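You operate a simulated robot arm through the tools that you are given. There is no shell and no other tool.

Carry out the task below with a simulated robot arm. There is one attempt and no reset: what you move stays moved.

JOB
Brush foam along the seam, set the yellow FAIL block on the leak and vent the housing.
Fine: foam brush, foam from the pail, brush back; the block stands where it bubbles; vent after marking, and leave it open at nought. Set down upright: green foam brush, yellow fail block. A coat counts when it lies all over at full strength: go over it till it gets no stronger.

The check looks at the end state, three seconds after you hand in, the way a careful person would. Anything else that was tipped, shoved, dropped, spilled or broken makes it a failure.

ROBOT AND FRAMES
A 7-joint arm with a two-finger parallel gripper, fixed in place. Base frame: the origin is on the floor under the middle of its stand, x ahead of it, y to its left, z up; the work surface is at about z = 0.86. Units: m, rad, N and s.
It reaches about 1.247 m from its shoulder. Its first joint turns from -2.304 to 2.304 rad. Payload 3.91 kg.
Tool frame: the origin (TCP) lies between the finger pads and is the grasp point; the fingertips stand 0.03 m ahead of it; z points along the fingers, y is the line along which they close. The gripper opens to 0.11 m. The fingers are 0.02 m wide and 0.01 m thick; the gripper's body (0.048 by 0.112 m) begins 0.055 m behind the TCP.
Orientation is that of the tool frame in the base frame, as a unit quaternion [w, x, y, z]. With the fingers straight down and closing along the base's y, the tool's x points along the base's -x, its y along +y and its z along -z.

CONTROLS
- The arm moves only by the tool apply_moves. Its argument "deltas" is a list of rows, each an object of numbers (a shift or turn left out is 0, a gripper value left out holds the last): "x", "y", "z": the shift along the tool's x, y, z in m; "ax", "ay", "az": the turn, a rotation vector about the tool's x, y, z in rad; "fingers": the finger opening in m, from 0 to 0.11. In form: [{"x": .., "y": .., "z": .., "ax": .., "ay": .., "az": .., "fingers": ..}, ...]. A call has 1 to 20 rows; each row is the pose to reach, as a shift and turn from the pose commanded when the call began, along the tool's axes at that moment. Each row takes 0.2 s and may step no farther than 0.05 m and 0.15 rad from the row before; otherwise, or with a gripper value out of range, the whole call is refused. Where a pose cannot be reached the arm comes as near as it can. A force on the tool above 70 N (or 10 N above the force at the start of the call, whichever is more), or a blocked arm, ends the call early, and 0.2 s more pass. Each finger travels about 0.108 m/s and halts on what it meets, pressing with about 35 N; the grip force reading is that of the motor and also rises with nothing between the fingers. The clock runs only during rows and for 0.2 s after the last one: add rows that repeat a pose to give the fingers time. It gives the time, the measured TCP pose, the force on the tool (base axes), the opening and the grip force at its end, in the units of the frame above (readings bear some noise), with the torque about the TCP (base axes, N m) and any sound that the robot's microphone picked up.
- Cameras (640 x 400 px; columns grow to the right, rows downward): "scene" is fixed at [0.399, -0.6488, 1.7819]; the picture's right is [0.99, -0.13, 0.00], its down [-0.06, -0.47, -0.88] and it looks along [0.11, 0.88, -0.47] (base axes); focal length 330 px, centre (320, 200). "wrist" rides on the gripper at [0.072, 0.017, -0.103] in the tool frame; the picture's right is [-0.23, 0.97, 0.00], its down [-0.76, -0.18, -0.62] and it looks along [-0.61, -0.14, 0.78] (tool axes); focal length 222 px, centre (320, 200). There is no depth. A picture from a camera that has moved, and an enlarged one, comes with that camera's place and axes in the base frame and with its lens.
- capture(camera): a new picture of that camera. No time passes.
- close_up(camera, box): a new picture of the part [left, top, right, bottom] of that camera's present view, enlarged. No time passes.
- close_job(): hands the job in; it is judged then, once.

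Nothing tells you positions but the pictures and the camera data. Unless the task says otherwise, let go and move clear before handing in.

The tools are called after "Emit:" by a JSON object that holds its "method" and its "body". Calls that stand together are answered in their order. apply_moves: Moves the arm, as the interface text tells. Its arguments: {"type":"object","properties":{"deltas":{"type":"array"}},"required":["deltas"]} The other tools are called the same way: capture (camera) takes a picture; close_up (camera, box) takes an enlarged picture of a part of a camera's view; close_job () hands the job in.

At the start:

```text
time_s: 0.0
eef_pos: [0.521, 0.4284, 1.3675]
ee_rot: [0.0, 0.0, 1.0, -0.001]
ft_force: [0.2, 0.1, -0.6]
ft_torque: [-0.02, 0.02, 0.0]
grip_width: 0.11
finger_force: 0.1
```

scene: 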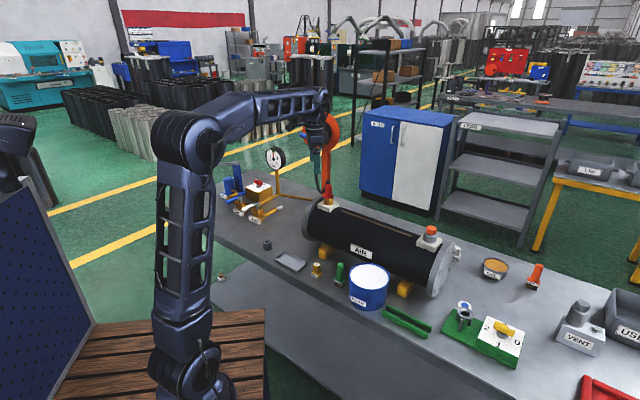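
wrist: 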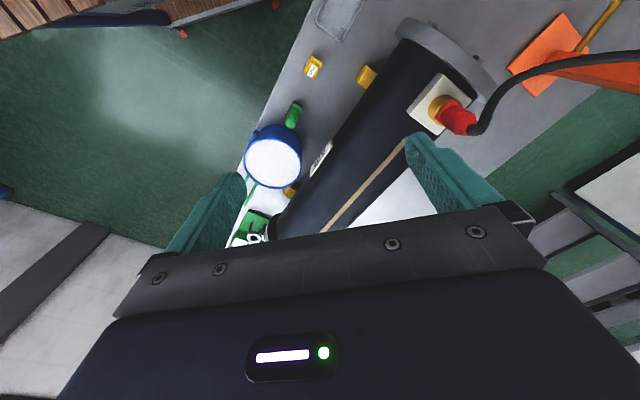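

I see a bench with a black cylindrical housing, a pail of foam, a green brush, a small yellow block and a green valve board with a yellow knob. I'll look closer before moving.

Emit:
{"method": "close_up", "body": {"camera": "scene", "box": [260, 180, 480, 320]}}

Emit:
{"method": "close_up", "body": {"camera": "scene", "box": [420, 220, 640, 400]}}

Emit:
{"method": "close_up", "body": {"camera": "scene", "box": [210, 140, 350, 290]}}

Emit:
{"method": "close_up", "body": {"camera": "wrist", "box": [200, 0, 520, 240]}}

```text
2.86 times, centred on (370, 250) of scene
camera zoom: at [0.399, -0.6488, 1.7819], right [0.99, -0.13, 0.0], down [-0.06, -0.47, -0.88], along [0.11, 0.88, -0.47], focal length 942 px, centre (177, 57)
```

zoom: 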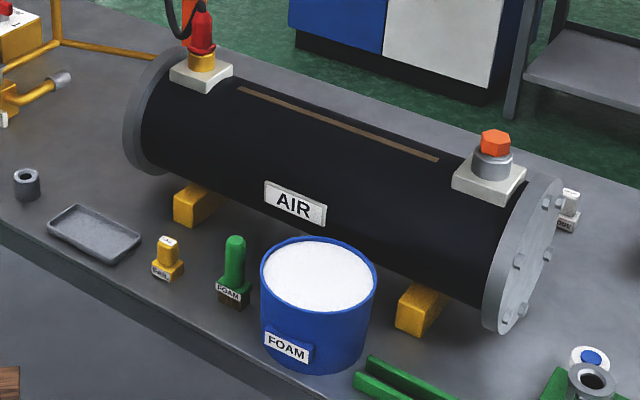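

```text
2.22 times, centred on (530, 310) of scene
camera zoom: at [0.399, -0.6488, 1.7819], right [0.99, -0.13, 0.0], down [-0.06, -0.47, -0.88], along [0.11, 0.88, -0.47], focal length 733 px, centre (-147, -44)
```

zoom: 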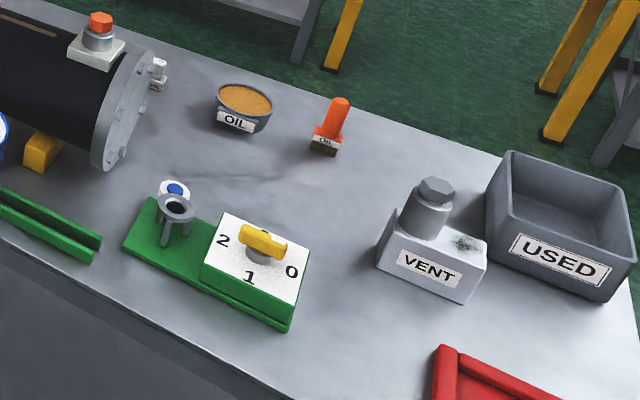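

```text
2.67 times, centred on (280, 215) of scene
camera zoom: at [0.399, -0.6488, 1.7819], right [0.99, -0.13, 0.0], down [-0.06, -0.47, -0.88], along [0.11, 0.88, -0.47], focal length 880 px, centre (427, 160)
```

zoom: 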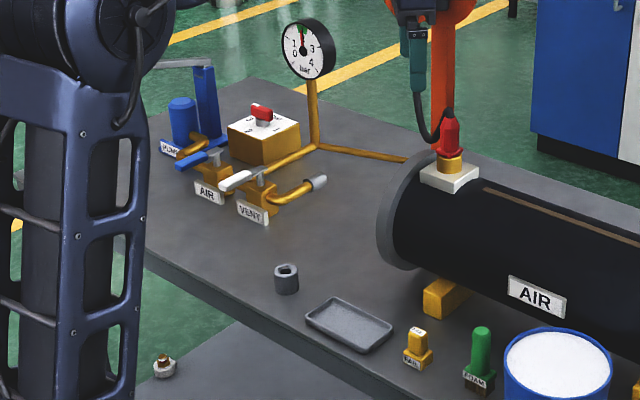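

```text
1.67 times, centred on (360, 120) of wrist
camera zoom: at [0.4468, 0.4447, 1.4722], right [0.23, 0.97, 0.0], down [0.76, -0.18, 0.62], along [0.61, -0.14, -0.78], focal length 370 px, centre (253, 333)
```

zoom: 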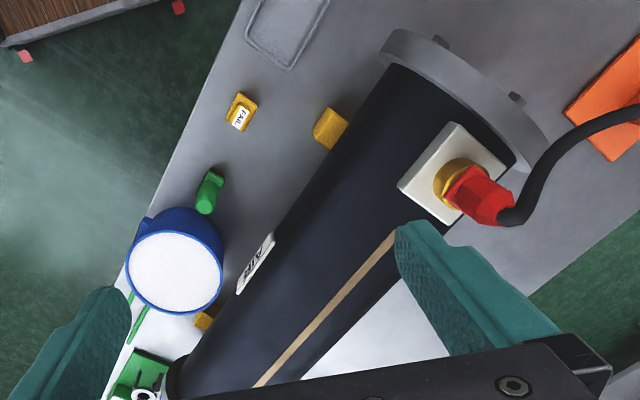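

The gauge, air and vent valves stand at the far left end of the bench. I'll zoom in on them to read the valve states and the gauge.

Emit:
{"method": "close_up", "body": {"camera": "scene", "box": [215, 140, 315, 230]}}

Emit:
{"method": "close_up", "body": {"camera": "scene", "box": [260, 140, 290, 175]}}

Emit:
{"method": "close_up", "body": {"camera": "scene", "box": [300, 240, 400, 310]}}

Emit:
{"method": "close_up", "body": {"camera": "scene", "box": [300, 160, 480, 260]}}

Emit:
{"method": "close_up", "body": {"camera": "scene", "box": [215, 180, 275, 225]}}

```text
4.44 times, centred on (265, 185) of scene
camera zoom: at [0.399, -0.6488, 1.7819], right [0.99, -0.13, 0.0], down [-0.06, -0.47, -0.88], along [0.11, 0.88, -0.47], focal length 1466 px, centre (564, 267)
```

zoom: 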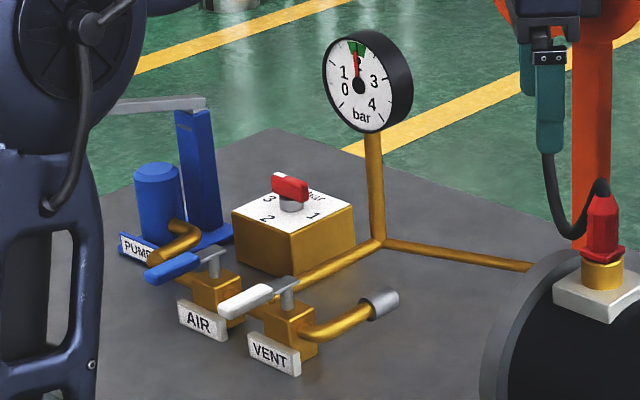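

```text
11.43 times, centred on (275, 158) of scene
camera zoom: at [0.399, -0.6488, 1.7819], right [0.99, -0.13, 0.0], down [-0.06, -0.47, -0.88], along [0.11, 0.88, -0.47], focal length 3770 px, centre (834, 686)
```

zoom: 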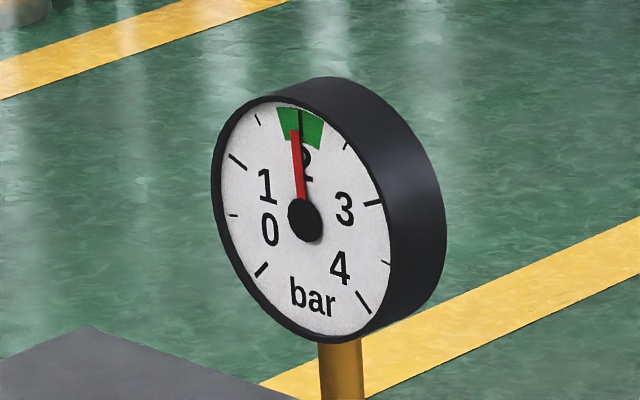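

```text
5.71 times, centred on (350, 275) of scene
camera zoom: at [0.399, -0.6488, 1.7819], right [0.99, -0.13, 0.0], down [-0.06, -0.47, -0.88], along [0.11, 0.88, -0.47], focal length 1885 px, centre (149, -229)
```

zoom: 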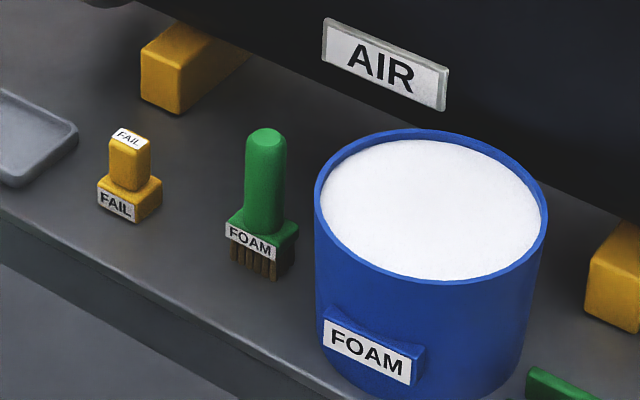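

```text
3.56 times, centred on (390, 210) of scene
camera zoom: at [0.399, -0.6488, 1.7819], right [0.99, -0.13, 0.0], down [-0.06, -0.47, -0.88], along [0.11, 0.88, -0.47], focal length 1173 px, centre (71, 164)
```

zoom: 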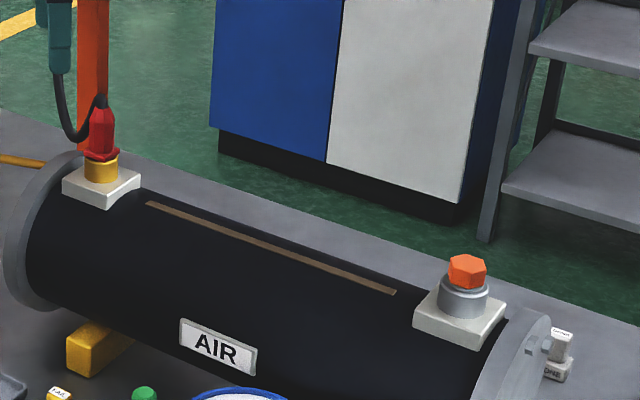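

```text
8.89 times, centred on (245, 202) of scene
camera zoom: at [0.399, -0.6488, 1.7819], right [0.99, -0.13, 0.0], down [-0.06, -0.47, -0.88], along [0.11, 0.88, -0.47], focal length 2932 px, centre (987, 178)
```

zoom: 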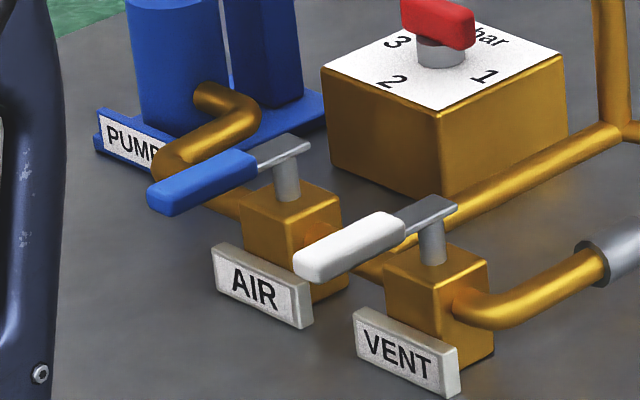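

The gauge reads just under 2 bar, and both valve handles lie across their pipes, so they are shut. I put the brush near (0.61, 0.33), the FAIL block near (0.52, 0.39) and the seam running from about (0.65, 0.56) to (0.88, 0.34) at z≈1.07. I'll square the gripper to the bench and look from closer.

Emit:
{"method": "apply_moves", "body": {"deltas": [{"x": 0.017, "y": -0.035, "z": 0.025, "az": -0.131, "fingers": 0.11}, {"x": 0.033, "y": -0.069, "z": 0.05, "az": -0.262}, {"x": 0.05, "y": -0.104, "z": 0.075, "az": -0.393}, {"x": 0.067, "y": -0.139, "z": 0.1, "az": -0.524}, {"x": 0.083, "y": -0.174, "z": 0.125, "az": -0.655}, {"x": 0.1, "y": -0.208, "z": 0.148, "az": -0.785}]}}

Emit:
{"method": "capture", "body": {"camera": "wrist"}}

Emit:
{"method": "capture", "body": {"camera": "scene"}}

```text
time_s: 1.4
eef_pos: [0.4199, 0.2202, 1.219]
ee_rot: [0.0, -0.383, 0.924, 0.0]
ft_force: [1.3, 0.9, -0.8]
ft_torque: [-0.04, -0.01, -0.01]
grip_width: 0.1101
finger_force: 0.0
```

```text
taken
camera wrist: at [0.3549, 0.1799, 1.323], right [-0.53, 0.85, 0.0], down [0.66, 0.41, 0.62], along [0.53, 0.33, -0.78], focal length 222 px, centre (320, 200)
```

wrist: 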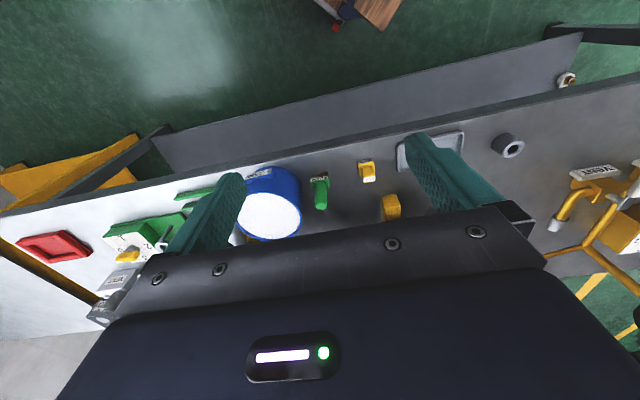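

```text
taken
```

scene: 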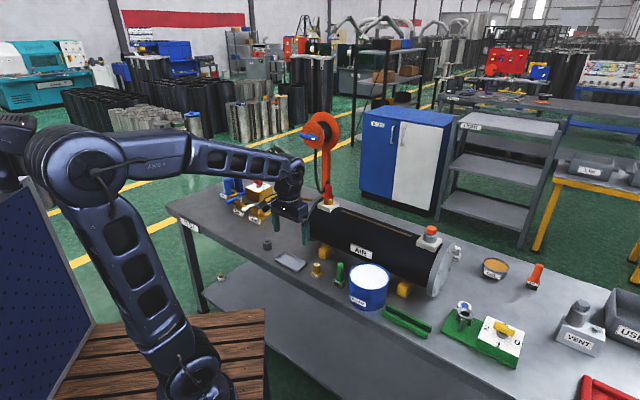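

The wrist camera now looks down past the fingers at the bench front, with the brush and FAIL block in view. I'll zoom in on each.

Emit:
{"method": "close_up", "body": {"camera": "wrist", "box": [240, 130, 420, 245]}}

Emit:
{"method": "close_up", "body": {"camera": "wrist", "box": [300, 150, 345, 215]}}

Emit:
{"method": "close_up", "body": {"camera": "wrist", "box": [520, 130, 640, 300]}}

```text
3.48 times, centred on (330, 188) of wrist
camera zoom: at [0.3549, 0.1799, 1.323], right [-0.53, 0.85, 0.0], down [0.66, 0.41, 0.62], along [0.53, 0.33, -0.78], focal length 773 px, centre (285, 244)
```

zoom: 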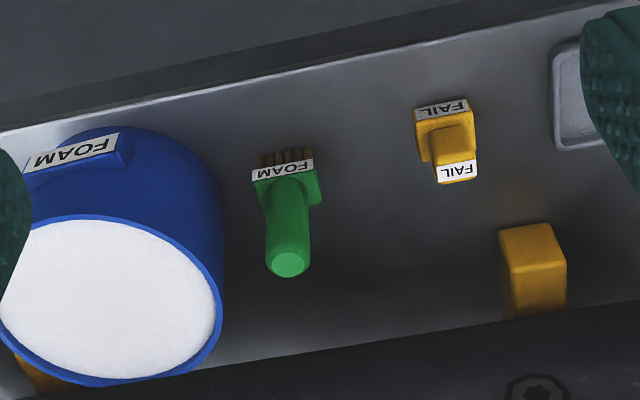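

```text
6.15 times, centred on (322, 182) of wrist
camera zoom: at [0.3549, 0.1799, 1.323], right [-0.53, 0.85, 0.0], down [0.66, 0.41, 0.62], along [0.53, 0.33, -0.78], focal length 1367 px, centre (305, 308)
```

zoom: 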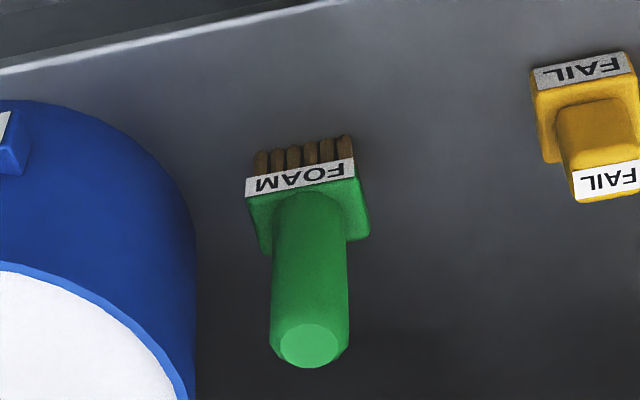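

```text
2.35 times, centred on (580, 215) of wrist
camera zoom: at [0.3549, 0.1799, 1.323], right [-0.53, 0.85, 0.0], down [0.66, 0.41, 0.62], along [0.53, 0.33, -0.78], focal length 523 px, centre (-292, 165)
```

zoom: 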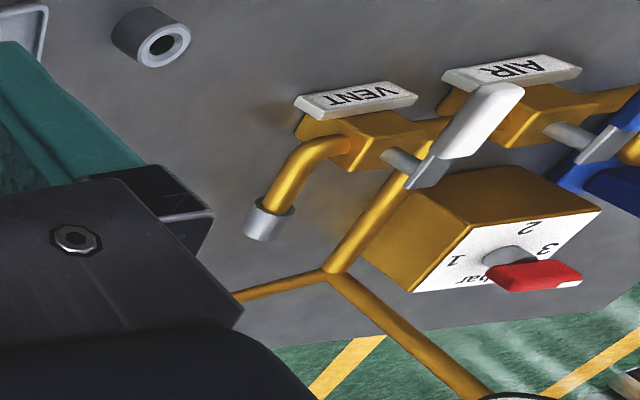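

The brush handle is round, about 26 mm across, standing at about (0.607, 0.340). I'll turn the gripper so the fingers close across the bench, which keeps them clear of the pail and later the hose connector, and move above the brush.

Emit:
{"method": "apply_moves", "body": {"deltas": [{"x": -0.0197, "y": -0.0043, "az": -0.1428, "fingers": 0.07}, {"x": -0.0394, "y": -0.0086, "az": -0.2856}, {"x": -0.0592, "y": -0.0129, "az": -0.4284}, {"x": -0.0789, "y": -0.0172, "az": -0.5712}, {"x": -0.0986, "y": -0.0215, "az": -0.714}, {"x": -0.1184, "y": -0.0258, "az": -0.8568}, {"x": -0.1381, "y": -0.0301, "az": -0.9996}, {"x": -0.1578, "y": -0.0345, "az": -1.1424}, {"x": -0.1775, "y": -0.0388, "az": -1.2852}, {"x": -0.1973, "y": -0.0431, "az": -1.428}, {"x": -0.217, "y": -0.0474, "az": -1.5708}]}}

Emit:
{"method": "capture", "body": {"camera": "wrist"}}

Emit:
{"method": "capture", "body": {"camera": "scene"}}

```text
time_s: 3.8
eef_pos: [0.6069, 0.3402, 1.2216]
ee_rot: [-0.001, 0.924, -0.382, 0.0]
ft_force: [-0.1, 0.4, 0.1]
ft_torque: [0.0, 0.0, 0.01]
grip_width: 0.0703
finger_force: 0.1
```

```text
taken
camera wrist: at [0.6455, 0.2765, 1.3243], right [-0.85, -0.53, 0.0], down [-0.41, 0.66, 0.62], along [-0.33, 0.53, -0.78], focal length 222 px, centre (320, 200)
```

wrist: 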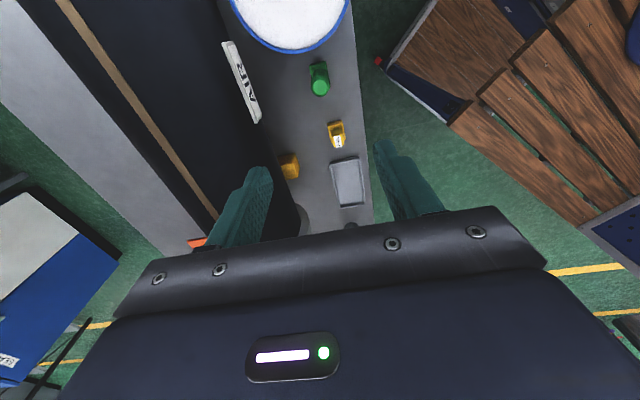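

```text
taken
```

scene: 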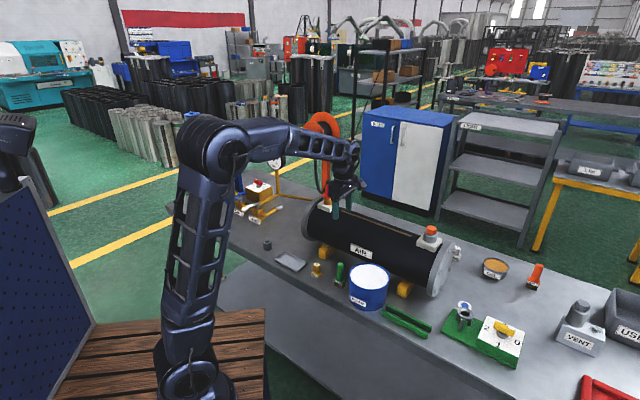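

The turn worked and the gripper is above the brush. I'll zoom the wrist view to fix the brush and block positions.

Emit:
{"method": "close_up", "body": {"camera": "wrist", "box": [290, 40, 370, 160]}}

Emit:
{"method": "close_up", "body": {"camera": "wrist", "box": [40, 0, 270, 160]}}

```text
3.33 times, centred on (330, 100) of wrist
camera zoom: at [0.6455, 0.2765, 1.3243], right [-0.85, -0.53, 0.0], down [-0.41, 0.66, 0.62], along [-0.33, 0.53, -0.78], focal length 740 px, centre (287, 533)
```

zoom: 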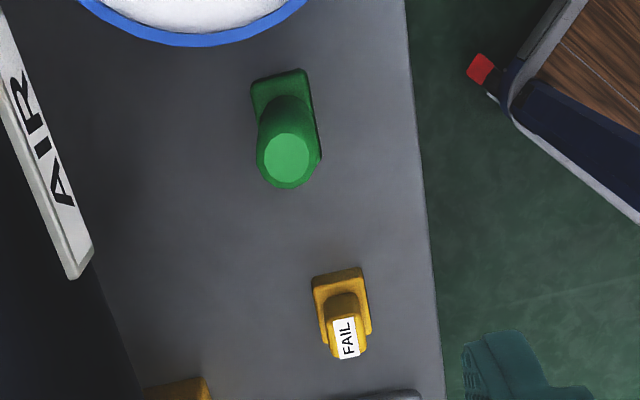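

```text
2.50 times, centred on (155, 80) of wrist
camera zoom: at [0.6455, 0.2765, 1.3243], right [-0.85, -0.53, 0.0], down [-0.41, 0.66, 0.62], along [-0.33, 0.53, -0.78], focal length 555 px, centre (732, 500)
```

zoom: 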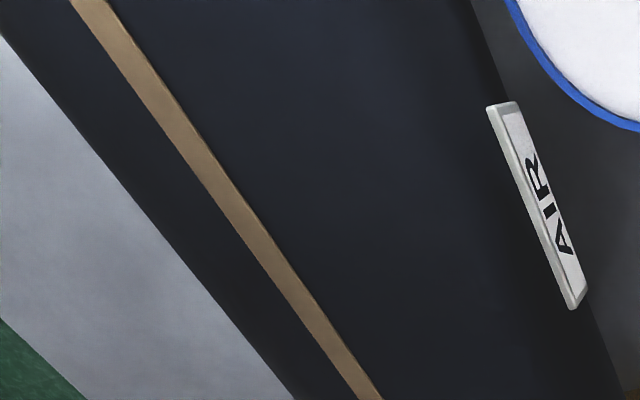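

Both views agree: the brush axis is at (0.6055, 0.338), with the handle top at z≈0.972. I'll come down part of the way and check alignment.

Emit:
{"method": "apply_moves", "body": {"deltas": [{"x": 0.0002, "y": 0.0008, "z": 0.048}, {"x": 0.0004, "y": 0.0016, "z": 0.096}, {"x": 0.0006, "y": 0.0025, "z": 0.144}, {"x": 0.0006, "y": 0.0025, "z": 0.18}]}}

Emit:
{"method": "capture", "body": {"camera": "wrist"}}

Emit:
{"method": "close_up", "body": {"camera": "scene", "box": [290, 180, 410, 310]}}

```text
time_s: 4.8
eef_pos: [0.6063, 0.3379, 1.0405]
ee_rot: [0.0, 0.924, -0.382, 0.0]
ft_force: [-0.4, 0.2, -0.2]
ft_torque: [0.0, -0.05, -0.02]
grip_width: 0.0699
finger_force: 0.1
```

```text
taken
camera wrist: at [0.6442, 0.275, 1.1436], right [-0.85, -0.53, 0.0], down [-0.41, 0.66, 0.62], along [-0.33, 0.53, -0.78], focal length 222 px, centre (320, 200)
```

wrist: 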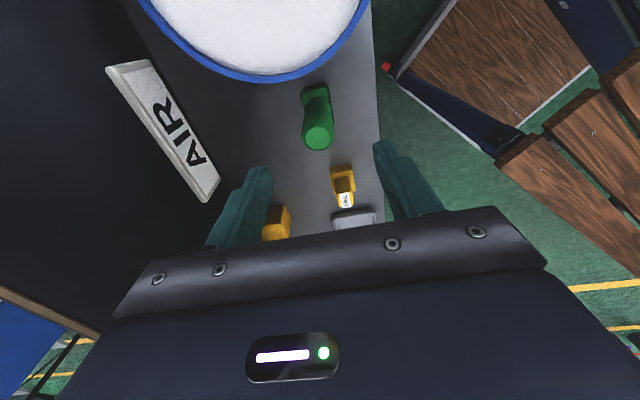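

```text
3.08 times, centred on (350, 245) of scene
camera zoom: at [0.399, -0.6488, 1.7819], right [0.99, -0.13, 0.0], down [-0.06, -0.47, -0.88], along [0.11, 0.88, -0.47], focal length 1015 px, centre (228, 62)
```

zoom: 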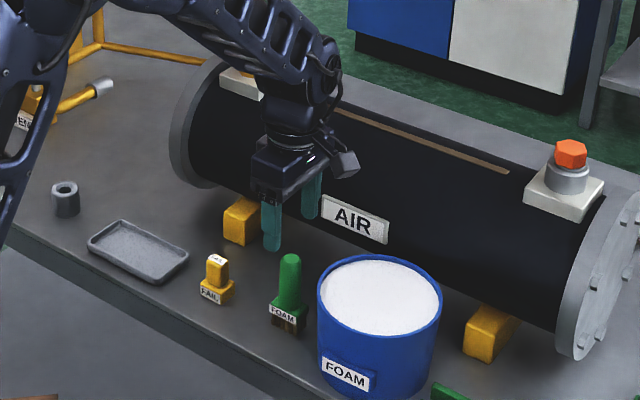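

Alignment is good: the handle top projects to (0.606, 0.338), directly under the TCP. I'll go down the rest of the way and grip the handle.

Emit:
{"method": "apply_moves", "body": {"deltas": [{"z": 0.048}, {"z": 0.0935}, {"z": 0.0935}, {"z": 0.0935, "fingers": 0.02}, {"z": 0.0935, "fingers": 0.02}, {"z": 0.0935, "fingers": 0.02}, {"z": 0.0935, "fingers": 0.02}]}}

Emit:
{"method": "capture", "body": {"camera": "wrist"}}

Emit:
{"method": "close_up", "body": {"camera": "scene", "box": [290, 180, 410, 310]}}

```text
time_s: 6.4
eef_pos: [0.6078, 0.3386, 0.948]
ee_rot: [0.0, 0.924, -0.382, 0.0]
ft_force: [0.3, 0.1, 0.1]
ft_torque: [-0.04, 0.02, 0.02]
grip_width: 0.0269
finger_force: 34.1
```

```text
taken
camera wrist: at [0.6452, 0.2746, 1.0505], right [-0.85, -0.53, 0.0], down [-0.41, 0.66, 0.62], along [-0.33, 0.53, -0.78], focal length 222 px, centre (320, 200)
```

wrist: 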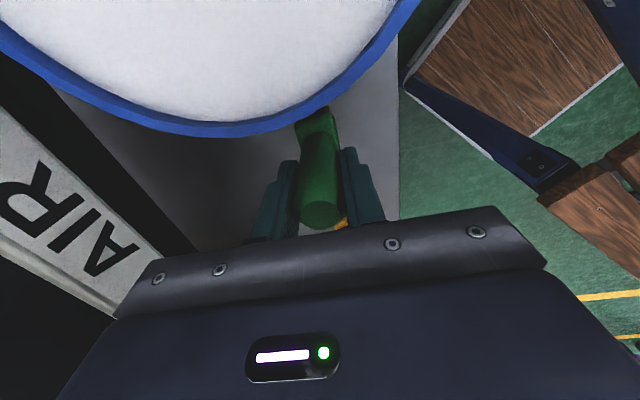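

```text
3.08 times, centred on (350, 245) of scene
camera zoom: at [0.399, -0.6488, 1.7819], right [0.99, -0.13, 0.0], down [-0.06, -0.47, -0.88], along [0.11, 0.88, -0.47], focal length 1015 px, centre (228, 62)
```

zoom: 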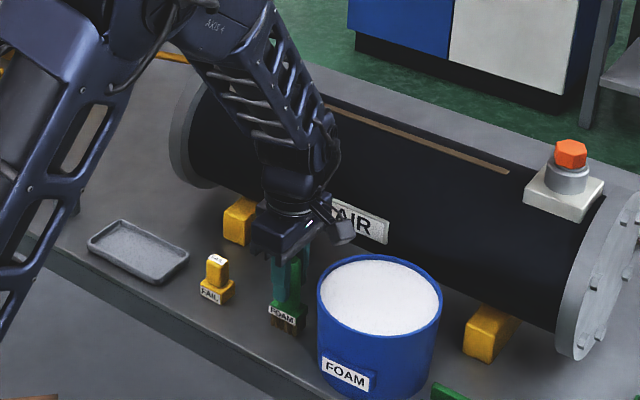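

The brush is held at 26.9 mm finger width. I'll lift it straight up and carry it over the pail centre at about (0.697, 0.263).

Emit:
{"method": "apply_moves", "body": {"deltas": [{"z": -0.046, "fingers": 0.02}, {"z": -0.092}, {"z": -0.138}, {"z": -0.183}, {"x": 0.039, "y": -0.004, "z": -0.183}, {"x": 0.078, "y": -0.008, "z": -0.183}, {"x": 0.1174, "y": -0.0113, "z": -0.183}]}}

Emit:
{"method": "capture", "body": {"camera": "wrist"}}

Emit:
{"method": "close_up", "body": {"camera": "scene", "box": [290, 180, 450, 310]}}

```text
time_s: 8.0
eef_pos: [0.6966, 0.2637, 1.1301]
ee_rot: [0.001, 0.924, -0.383, 0.0]
ft_force: [-0.4, -1.0, -0.3]
ft_torque: [-0.04, -0.04, 0.01]
grip_width: 0.0267
finger_force: 35.0
```

```text
taken
camera wrist: at [0.7347, 0.1995, 1.2335], right [-0.85, -0.53, 0.0], down [-0.41, 0.66, 0.62], along [-0.33, 0.53, -0.78], focal length 222 px, centre (320, 200)
```

wrist: 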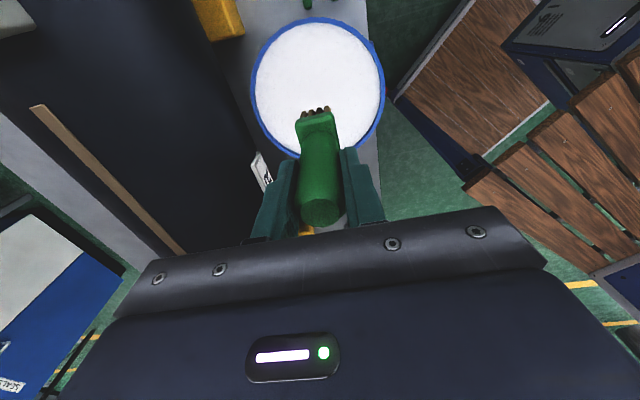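

```text
3.08 times, centred on (370, 245) of scene
camera zoom: at [0.399, -0.6488, 1.7819], right [0.99, -0.13, 0.0], down [-0.06, -0.47, -0.88], along [0.11, 0.88, -0.47], focal length 1015 px, centre (166, 62)
```

zoom: 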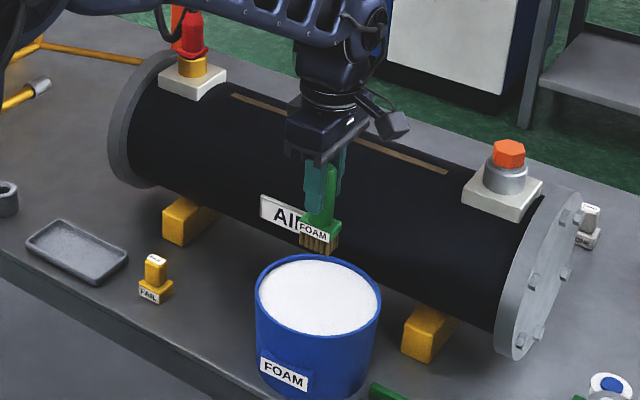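

The brush hangs over the middle of the pail. I'll dip the bristles about 2 cm into the foam, hold, and lift.

Emit:
{"method": "apply_moves", "body": {"deltas": [{"z": 0.04, "fingers": 0.02}, {"z": 0.075}, {"z": 0.095}, {"z": 0.107}, {"z": 0.107}, {"z": 0.107}, {"z": 0.107}]}}

Emit:
{"method": "capture", "body": {"camera": "wrist"}}

Emit:
{"method": "close_up", "body": {"camera": "scene", "box": [310, 200, 430, 310]}}

```text
time_s: 9.1
eef_pos: [0.6996, 0.2628, 1.0304]
ee_rot: [-0.003, 0.923, -0.384, 0.003]
ft_force: [1.0, -0.5, 20.7]
ft_torque: [0.0, 0.21, -0.01]
grip_width: 0.0272
finger_force: 34.7
stopped in row 5: the force on the tool passed its limit at 76 N (the readings are from after the stop); the commanded pose is now the measured one
```

```text
taken
camera wrist: at [0.7362, 0.1993, 1.1331], right [-0.85, -0.53, -0.01], down [-0.42, 0.66, 0.62], along [-0.32, 0.53, -0.78], focal length 222 px, centre (320, 200)
```

wrist: 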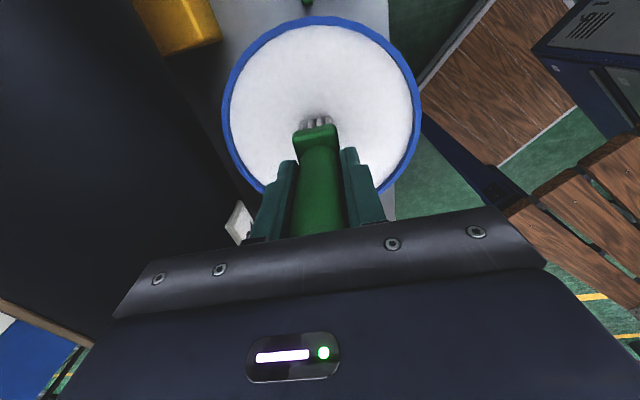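

```text
3.64 times, centred on (370, 255) of scene
camera zoom: at [0.399, -0.6488, 1.7819], right [0.99, -0.13, 0.0], down [-0.06, -0.47, -0.88], along [0.11, 0.88, -0.47], focal length 1200 px, centre (138, 0)
```

zoom: 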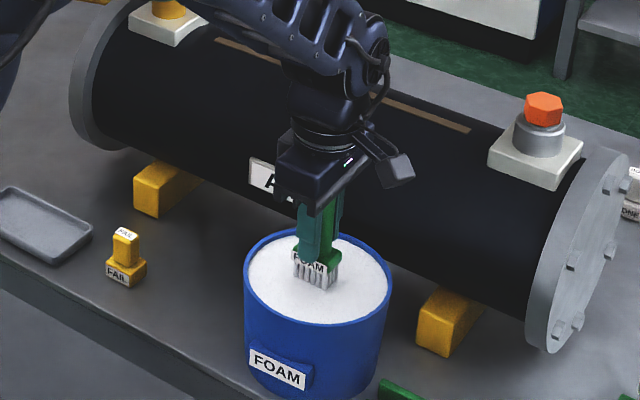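

The bristles turned white, so they took foam, but the surface resisted and the brush may have slid up a little in the grip. I'll lift it clear and measure.

Emit:
{"method": "apply_moves", "body": {"deltas": [{"z": -0.03, "fingers": 0.02}, {"z": -0.07}, {"z": -0.1}]}}

Emit:
{"method": "capture", "body": {"camera": "wrist"}}

Emit:
{"method": "close_up", "body": {"camera": "scene", "box": [310, 180, 430, 290]}}

Emit:
{"method": "close_up", "body": {"camera": "wrist", "box": [260, 80, 380, 240]}}

```text
time_s: 9.9
eef_pos: [0.6971, 0.262, 1.1284]
ee_rot: [-0.002, 0.924, -0.383, 0.002]
ft_force: [0.9, -0.3, -1.0]
ft_torque: [0.01, 0.01, 0.02]
grip_width: 0.027
finger_force: 34.8
```

```text
taken
camera wrist: at [0.7352, 0.1977, 1.2315], right [-0.85, -0.53, -0.01], down [-0.42, 0.66, 0.62], along [-0.32, 0.53, -0.78], focal length 222 px, centre (320, 200)
```

wrist: 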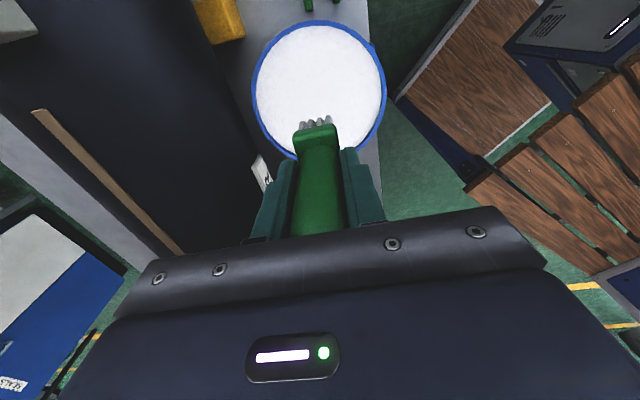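

```text
3.64 times, centred on (370, 235) of scene
camera zoom: at [0.399, -0.6488, 1.7819], right [0.99, -0.13, 0.0], down [-0.06, -0.47, -0.88], along [0.11, 0.88, -0.47], focal length 1200 px, centre (138, 73)
```

zoom: 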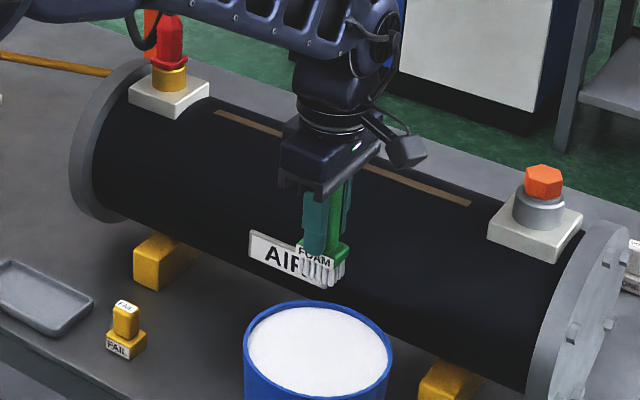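

```text
2.50 times, centred on (320, 160) of wrist
camera zoom: at [0.7352, 0.1977, 1.2315], right [-0.85, -0.53, -0.01], down [-0.42, 0.66, 0.62], along [-0.32, 0.53, -0.78], focal length 555 px, centre (320, 300)
```

zoom: 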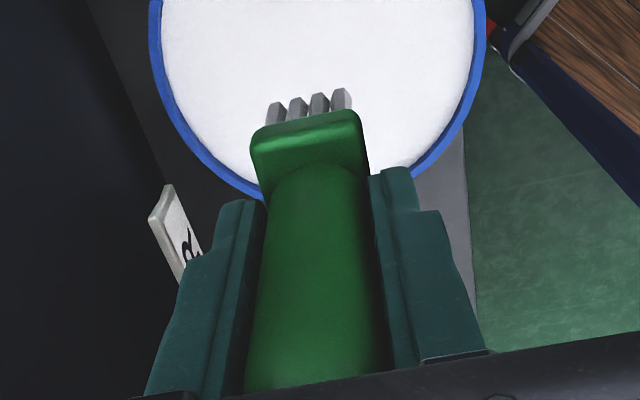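

The brush slid about 12 mm up in the grip, so the bristle tips are now ≈0.075 below the TCP and the foam surface is at z≈0.955. I'll rise and move over the middle of the seam to see it from above.

Emit:
{"method": "apply_moves", "body": {"deltas": [{"z": -0.041, "fingers": 0.02}, {"z": -0.082}, {"z": -0.122}, {"x": -0.0177, "y": -0.0369, "z": -0.122}, {"x": -0.0354, "y": -0.0738, "z": -0.122}, {"x": -0.053, "y": -0.1107, "z": -0.122}, {"x": -0.0707, "y": -0.1476, "z": -0.122}, {"x": -0.0884, "y": -0.1845, "z": -0.122}]}}

Emit:
{"method": "capture", "body": {"camera": "wrist"}}

Emit:
{"method": "capture", "body": {"camera": "scene"}}

```text
time_s: 11.7
eef_pos: [0.7663, 0.455, 1.2521]
ee_rot: [-0.002, 0.923, -0.384, 0.003]
ft_force: [-0.5, -1.0, -0.9]
ft_torque: [0.07, 0.02, -0.04]
grip_width: 0.0272
finger_force: 34.9
```

```text
taken
camera wrist: at [0.8032, 0.3918, 1.3555], right [-0.85, -0.53, -0.01], down [-0.42, 0.66, 0.62], along [-0.32, 0.53, -0.78], focal length 222 px, centre (320, 200)
```

wrist: 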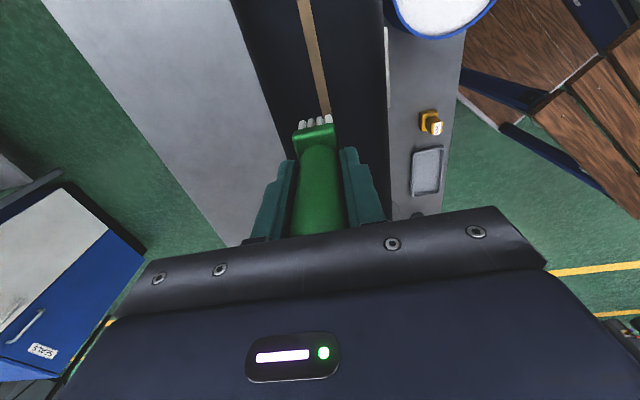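

```text
taken
```

scene: 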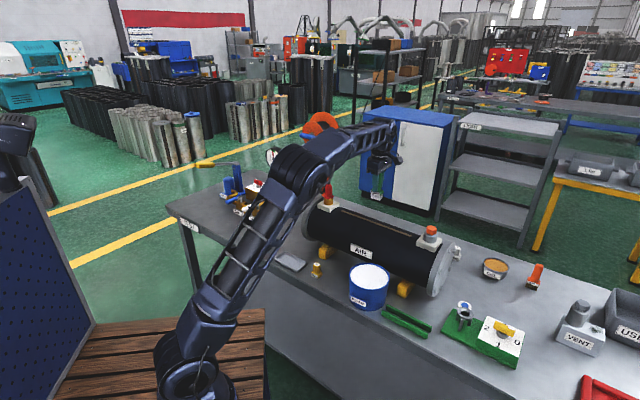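

The seam runs nearly along the tool's x axis under me. I'll zoom in to measure its line and the cylinder's edges.

Emit:
{"method": "close_up", "body": {"camera": "wrist", "box": [220, 0, 420, 130]}}

Emit:
{"method": "close_up", "body": {"camera": "scene", "box": [300, 130, 470, 300]}}

```text
3.08 times, centred on (320, 65) of wrist
camera zoom: at [0.8032, 0.3918, 1.3555], right [-0.85, -0.53, -0.01], down [-0.42, 0.66, 0.62], along [-0.32, 0.53, -0.78], focal length 684 px, centre (320, 615)
```

zoom: 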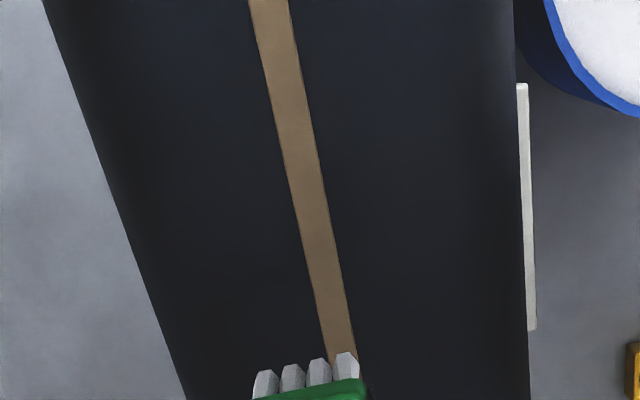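

```text
2.35 times, centred on (385, 215) of scene
camera zoom: at [0.399, -0.6488, 1.7819], right [0.99, -0.13, 0.0], down [-0.06, -0.47, -0.88], along [0.11, 0.88, -0.47], focal length 776 px, centre (167, 165)
```

zoom: 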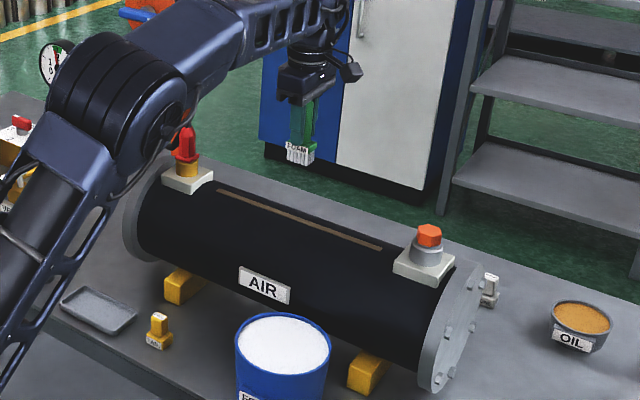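

The seam lies on the top line of the cylinder at z≈1.072, from about (0.651, 0.563) to (0.877, 0.338). I'll take the brush to the left end of the seam and stop a little above the surface.

Emit:
{"method": "apply_moves", "body": {"deltas": [{"x": -0.039, "y": 0.0013, "fingers": 0.02}, {"x": -0.078, "y": 0.0026}, {"x": -0.117, "y": 0.0039}, {"x": -0.1561, "y": 0.0051}, {"x": -0.1561, "y": 0.0051, "z": 0.04}, {"x": -0.1561, "y": 0.0051, "z": 0.08}]}}

Emit:
{"method": "capture", "body": {"camera": "wrist"}}

Emit:
{"method": "close_up", "body": {"camera": "scene", "box": [280, 130, 400, 240]}}

```text
time_s: 13.1
eef_pos: [0.6506, 0.5643, 1.171]
ee_rot: [-0.002, 0.924, -0.383, 0.003]
ft_force: [-0.7, -0.6, -0.8]
ft_torque: [0.02, 0.01, 0.01]
grip_width: 0.0269
finger_force: 34.6
```

```text
taken
camera wrist: at [0.6883, 0.5, 1.2746], right [-0.85, -0.53, -0.01], down [-0.42, 0.66, 0.62], along [-0.32, 0.53, -0.78], focal length 222 px, centre (320, 200)
```

wrist: 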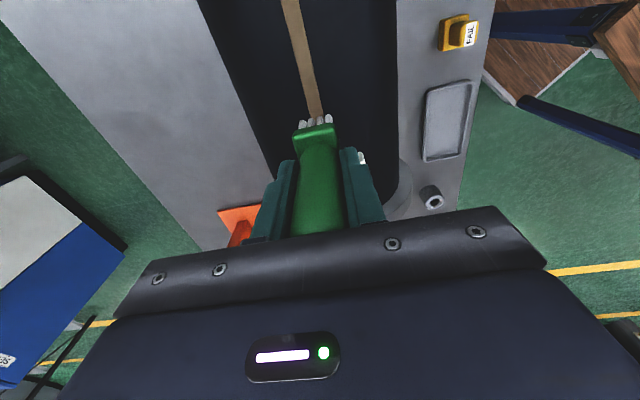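

```text
3.64 times, centred on (340, 185) of scene
camera zoom: at [0.399, -0.6488, 1.7819], right [0.99, -0.13, 0.0], down [-0.06, -0.47, -0.88], along [0.11, 0.88, -0.47], focal length 1200 px, centre (247, 254)
```

zoom: 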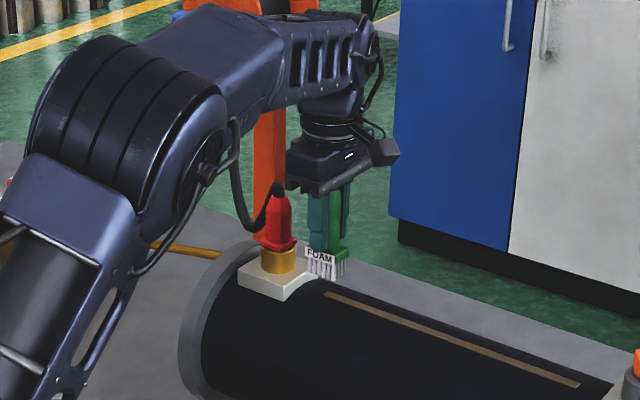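

The brush is just above the left end of the seam with roughly 25 mm to go, and the hose connector is clear. I'll lower it in small steps and watch for contact force.

Emit:
{"method": "apply_moves", "body": {"deltas": [{"x": 0.002, "z": 0.012, "fingers": 0.02}, {"x": 0.002, "z": 0.02}, {"x": 0.002, "z": 0.024}]}}

Emit:
{"method": "close_up", "body": {"camera": "scene", "box": [300, 160, 400, 230]}}

```text
time_s: 13.9
eef_pos: [0.6533, 0.5622, 1.146]
ee_rot: [-0.003, 0.924, -0.383, 0.003]
ft_force: [-0.6, -1.0, -1.1]
ft_torque: [0.02, -0.02, 0.0]
grip_width: 0.0271
finger_force: 35.4
```

```text
5.71 times, centred on (350, 195) of scene
camera zoom: at [0.399, -0.6488, 1.7819], right [0.99, -0.13, 0.0], down [-0.06, -0.47, -0.88], along [0.11, 0.88, -0.47], focal length 1885 px, centre (149, 229)
```

zoom: 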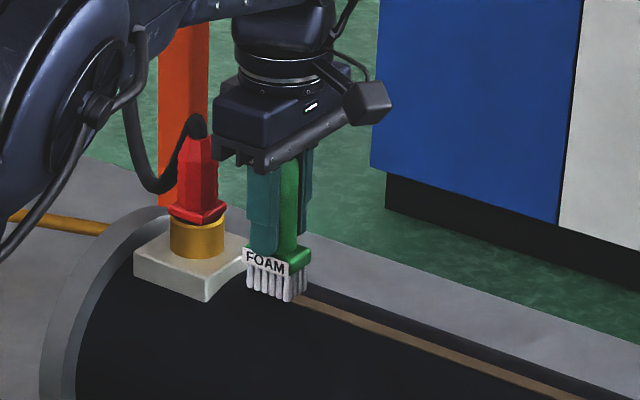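

No contact yet; the brush sits right over the seam's left end. I'll continue down by 2 mm.

Emit:
{"method": "apply_moves", "body": {"deltas": [{"z": 0.001, "fingers": 0.02}, {"z": 0.002}, {"z": 0.002}]}}

```text
time_s: 14.7
eef_pos: [0.6536, 0.5609, 1.1445]
ee_rot: [-0.002, 0.923, -0.384, 0.003]
ft_force: [0.0, 0.4, -1.1]
ft_torque: [0.0, -0.06, -0.02]
grip_width: 0.0268
finger_force: 34.6
```

Emit:
{"method": "apply_moves", "body": {"deltas": [{"z": 0.001, "fingers": 0.02}, {"z": 0.002}, {"z": 0.002}]}}

Emit:
{"method": "close_up", "body": {"camera": "scene", "box": [320, 180, 380, 220]}}

```text
time_s: 15.5
eef_pos: [0.6527, 0.561, 1.1434]
ee_rot: [-0.003, 0.923, -0.384, 0.004]
ft_force: [1.1, 0.5, 2.8]
ft_torque: [0.02, -0.03, -0.02]
grip_width: 0.027
finger_force: 34.8
```

```text
10.00 times, centred on (350, 200) of scene
camera zoom: at [0.399, -0.6488, 1.7819], right [0.99, -0.13, 0.0], down [-0.06, -0.47, -0.88], along [0.11, 0.88, -0.47], focal length 3299 px, centre (20, 200)
```

zoom: 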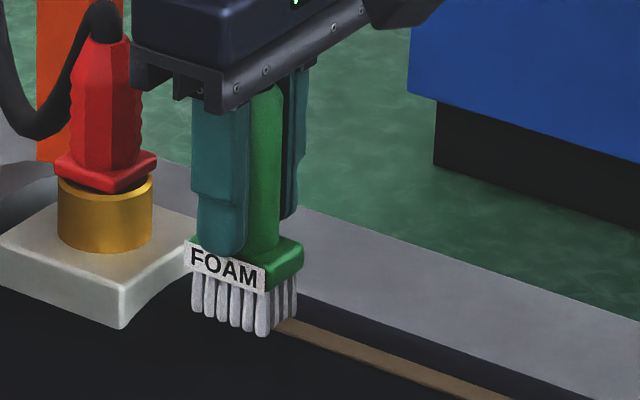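

There's light contact now (about 4 N) at TCP z≈1.143. I'll press about 1 mm more and stroke along the seam to its right end.

Emit:
{"method": "apply_moves", "body": {"deltas": [{"z": 0.001, "fingers": 0.02}, {"x": 0.02, "z": 0.0012}, {"x": 0.04, "z": 0.0013}, {"x": 0.06, "z": 0.0014}, {"x": 0.08, "z": 0.0014}, {"x": 0.1, "z": 0.0015}, {"x": 0.12, "z": 0.0016}, {"x": 0.14, "z": 0.0017}, {"x": 0.16, "z": 0.0018}]}}

Emit:
{"method": "capture", "body": {"camera": "wrist"}}

Emit:
{"method": "close_up", "body": {"camera": "scene", "box": [310, 150, 450, 260]}}

```text
time_s: 17.5
eef_pos: [0.7661, 0.4478, 1.1416]
ee_rot: [-0.002, 0.924, -0.383, 0.001]
ft_force: [-1.7, 0.1, 13.2]
ft_torque: [-0.19, 0.22, 0.02]
grip_width: 0.027
finger_force: 35.0
```

```text
taken
camera wrist: at [0.8043, 0.3826, 1.2443], right [-0.85, -0.53, -0.01], down [-0.42, 0.66, 0.62], along [-0.32, 0.53, -0.78], focal length 222 px, centre (320, 200)
```

wrist: 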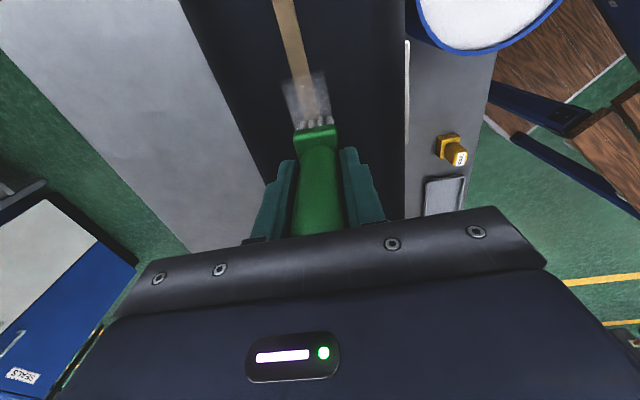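

```text
3.64 times, centred on (380, 205) of scene
camera zoom: at [0.399, -0.6488, 1.7819], right [0.99, -0.13, 0.0], down [-0.06, -0.47, -0.88], along [0.11, 0.88, -0.47], focal length 1200 px, centre (102, 182)
```

zoom: 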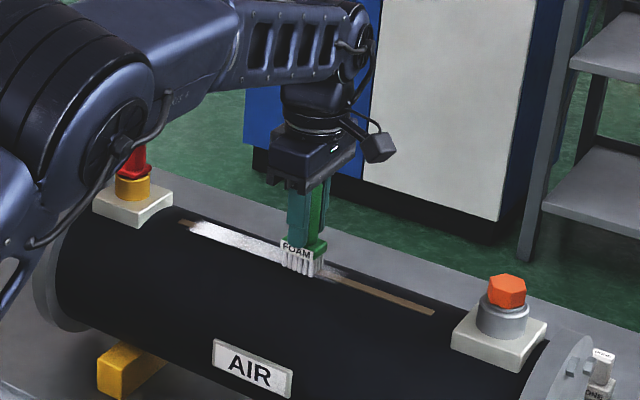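

Foam is going on as a white band (13 N of pressure). I'll continue the stroke to the right end.

Emit:
{"method": "apply_moves", "body": {"deltas": [{"x": 0.02, "z": 0.0001, "fingers": 0.02}, {"x": 0.04, "z": 0.0002}, {"x": 0.06, "z": 0.0002}, {"x": 0.08, "z": 0.0003}, {"x": 0.1, "z": 0.0004}, {"x": 0.12, "z": 0.0005}, {"x": 0.14, "z": 0.0006}, {"x": 0.158, "z": 0.0006}]}}

Emit:
{"method": "capture", "body": {"camera": "wrist"}}

Emit:
{"method": "close_up", "body": {"camera": "scene", "box": [310, 150, 450, 260]}}

```text
time_s: 19.3
eef_pos: [0.8777, 0.3359, 1.142]
ee_rot: [-0.002, 0.924, -0.383, 0.003]
ft_force: [-0.2, 1.1, -0.9]
ft_torque: [-0.07, -0.03, -0.02]
grip_width: 0.027
finger_force: 34.9
```

```text
taken
camera wrist: at [0.9157, 0.2716, 1.2441], right [-0.85, -0.53, -0.01], down [-0.42, 0.66, 0.62], along [-0.32, 0.53, -0.78], focal length 222 px, centre (320, 200)
```

wrist: 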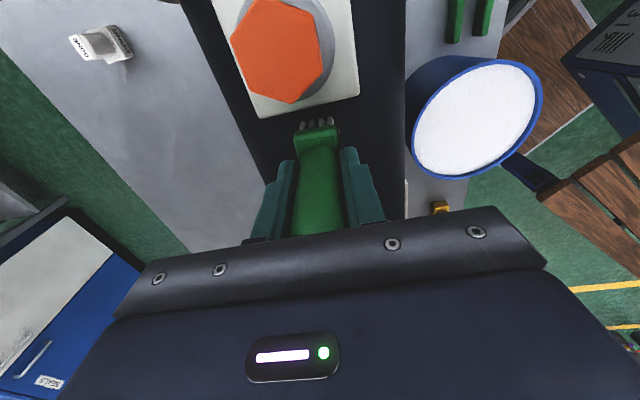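

```text
3.64 times, centred on (380, 205) of scene
camera zoom: at [0.399, -0.6488, 1.7819], right [0.99, -0.13, 0.0], down [-0.06, -0.47, -0.88], along [0.11, 0.88, -0.47], focal length 1200 px, centre (102, 182)
```

zoom: 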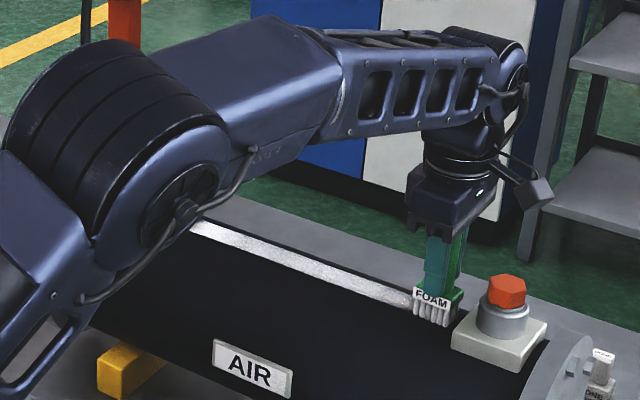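

The first pass covers most of the seam but thins out toward the right end, where contact faded. I'll press slightly more and stroke back to the middle.

Emit:
{"method": "apply_moves", "body": {"deltas": [{"z": 0.001, "fingers": 0.02}, {"z": 0.002}, {"z": 0.002}]}}

```text
time_s: 20.1
eef_pos: [0.8785, 0.3364, 1.14]
ee_rot: [-0.003, 0.924, -0.383, 0.003]
ft_force: [2.3, -2.4, 17.3]
ft_torque: [-0.39, -0.01, 0.07]
grip_width: 0.0269
finger_force: 34.8
```

Contact is firm at 17 N at the right end. I'll stroke back to the left.

Emit:
{"method": "apply_moves", "body": {"deltas": [{"x": -0.02, "z": -0.0002, "fingers": 0.02}, {"x": -0.04, "z": -0.0003}, {"x": -0.06, "z": -0.0005}, {"x": -0.08, "z": -0.0007}, {"x": -0.1, "z": -0.0009}, {"x": -0.12, "z": -0.001}, {"x": -0.14, "z": -0.0012}, {"x": -0.16, "z": -0.0014}]}}

Emit:
{"method": "capture", "body": {"camera": "wrist"}}

Emit:
{"method": "close_up", "body": {"camera": "wrist", "box": [240, 0, 400, 130]}}

Emit:
{"method": "close_up", "body": {"camera": "scene", "box": [310, 150, 450, 260]}}

```text
time_s: 21.9
eef_pos: [0.7649, 0.4503, 1.1401]
ee_rot: [-0.002, 0.924, -0.382, 0.002]
ft_force: [1.0, -1.0, 15.0]
ft_torque: [-0.19, 0.05, 0.0]
grip_width: 0.0269
finger_force: 34.8
```

```text
taken
camera wrist: at [0.8013, 0.3858, 1.2431], right [-0.85, -0.53, -0.01], down [-0.42, 0.66, 0.62], along [-0.32, 0.53, -0.78], focal length 222 px, centre (320, 200)
```

wrist: 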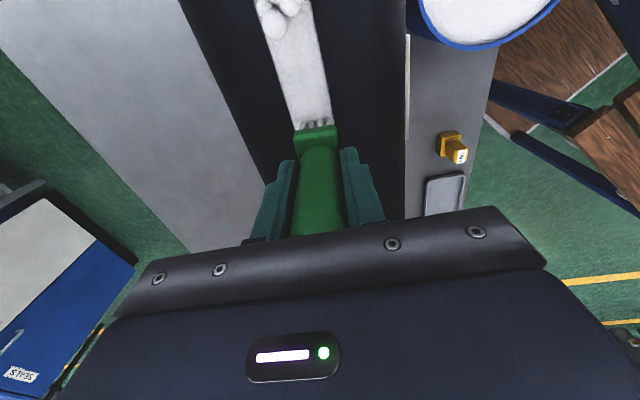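

```text
3.08 times, centred on (320, 65) of wrist
camera zoom: at [0.8013, 0.3858, 1.2431], right [-0.85, -0.53, -0.01], down [-0.42, 0.66, 0.62], along [-0.32, 0.53, -0.78], focal length 684 px, centre (320, 615)
```

zoom: 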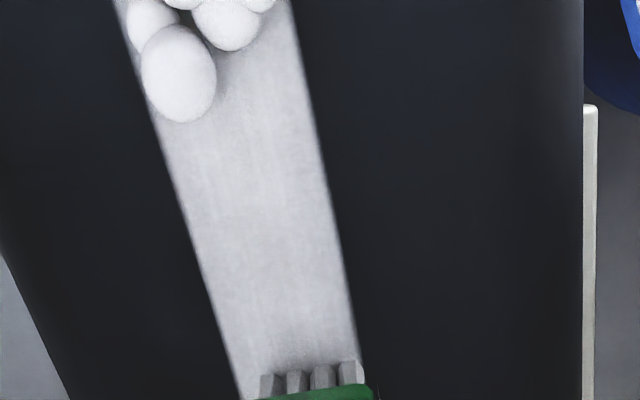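

```text
3.64 times, centred on (380, 205) of scene
camera zoom: at [0.399, -0.6488, 1.7819], right [0.99, -0.13, 0.0], down [-0.06, -0.47, -0.88], along [0.11, 0.88, -0.47], focal length 1200 px, centre (102, 182)
```

zoom: 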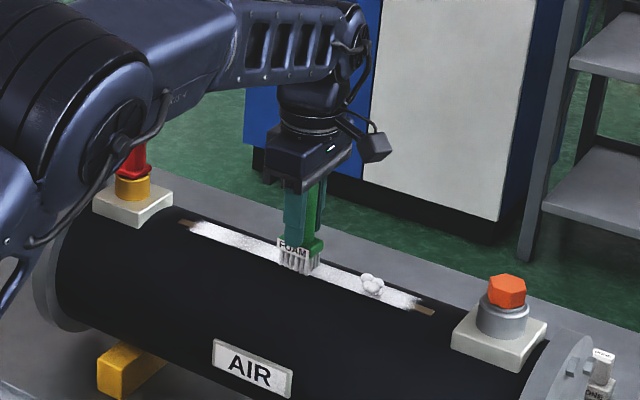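

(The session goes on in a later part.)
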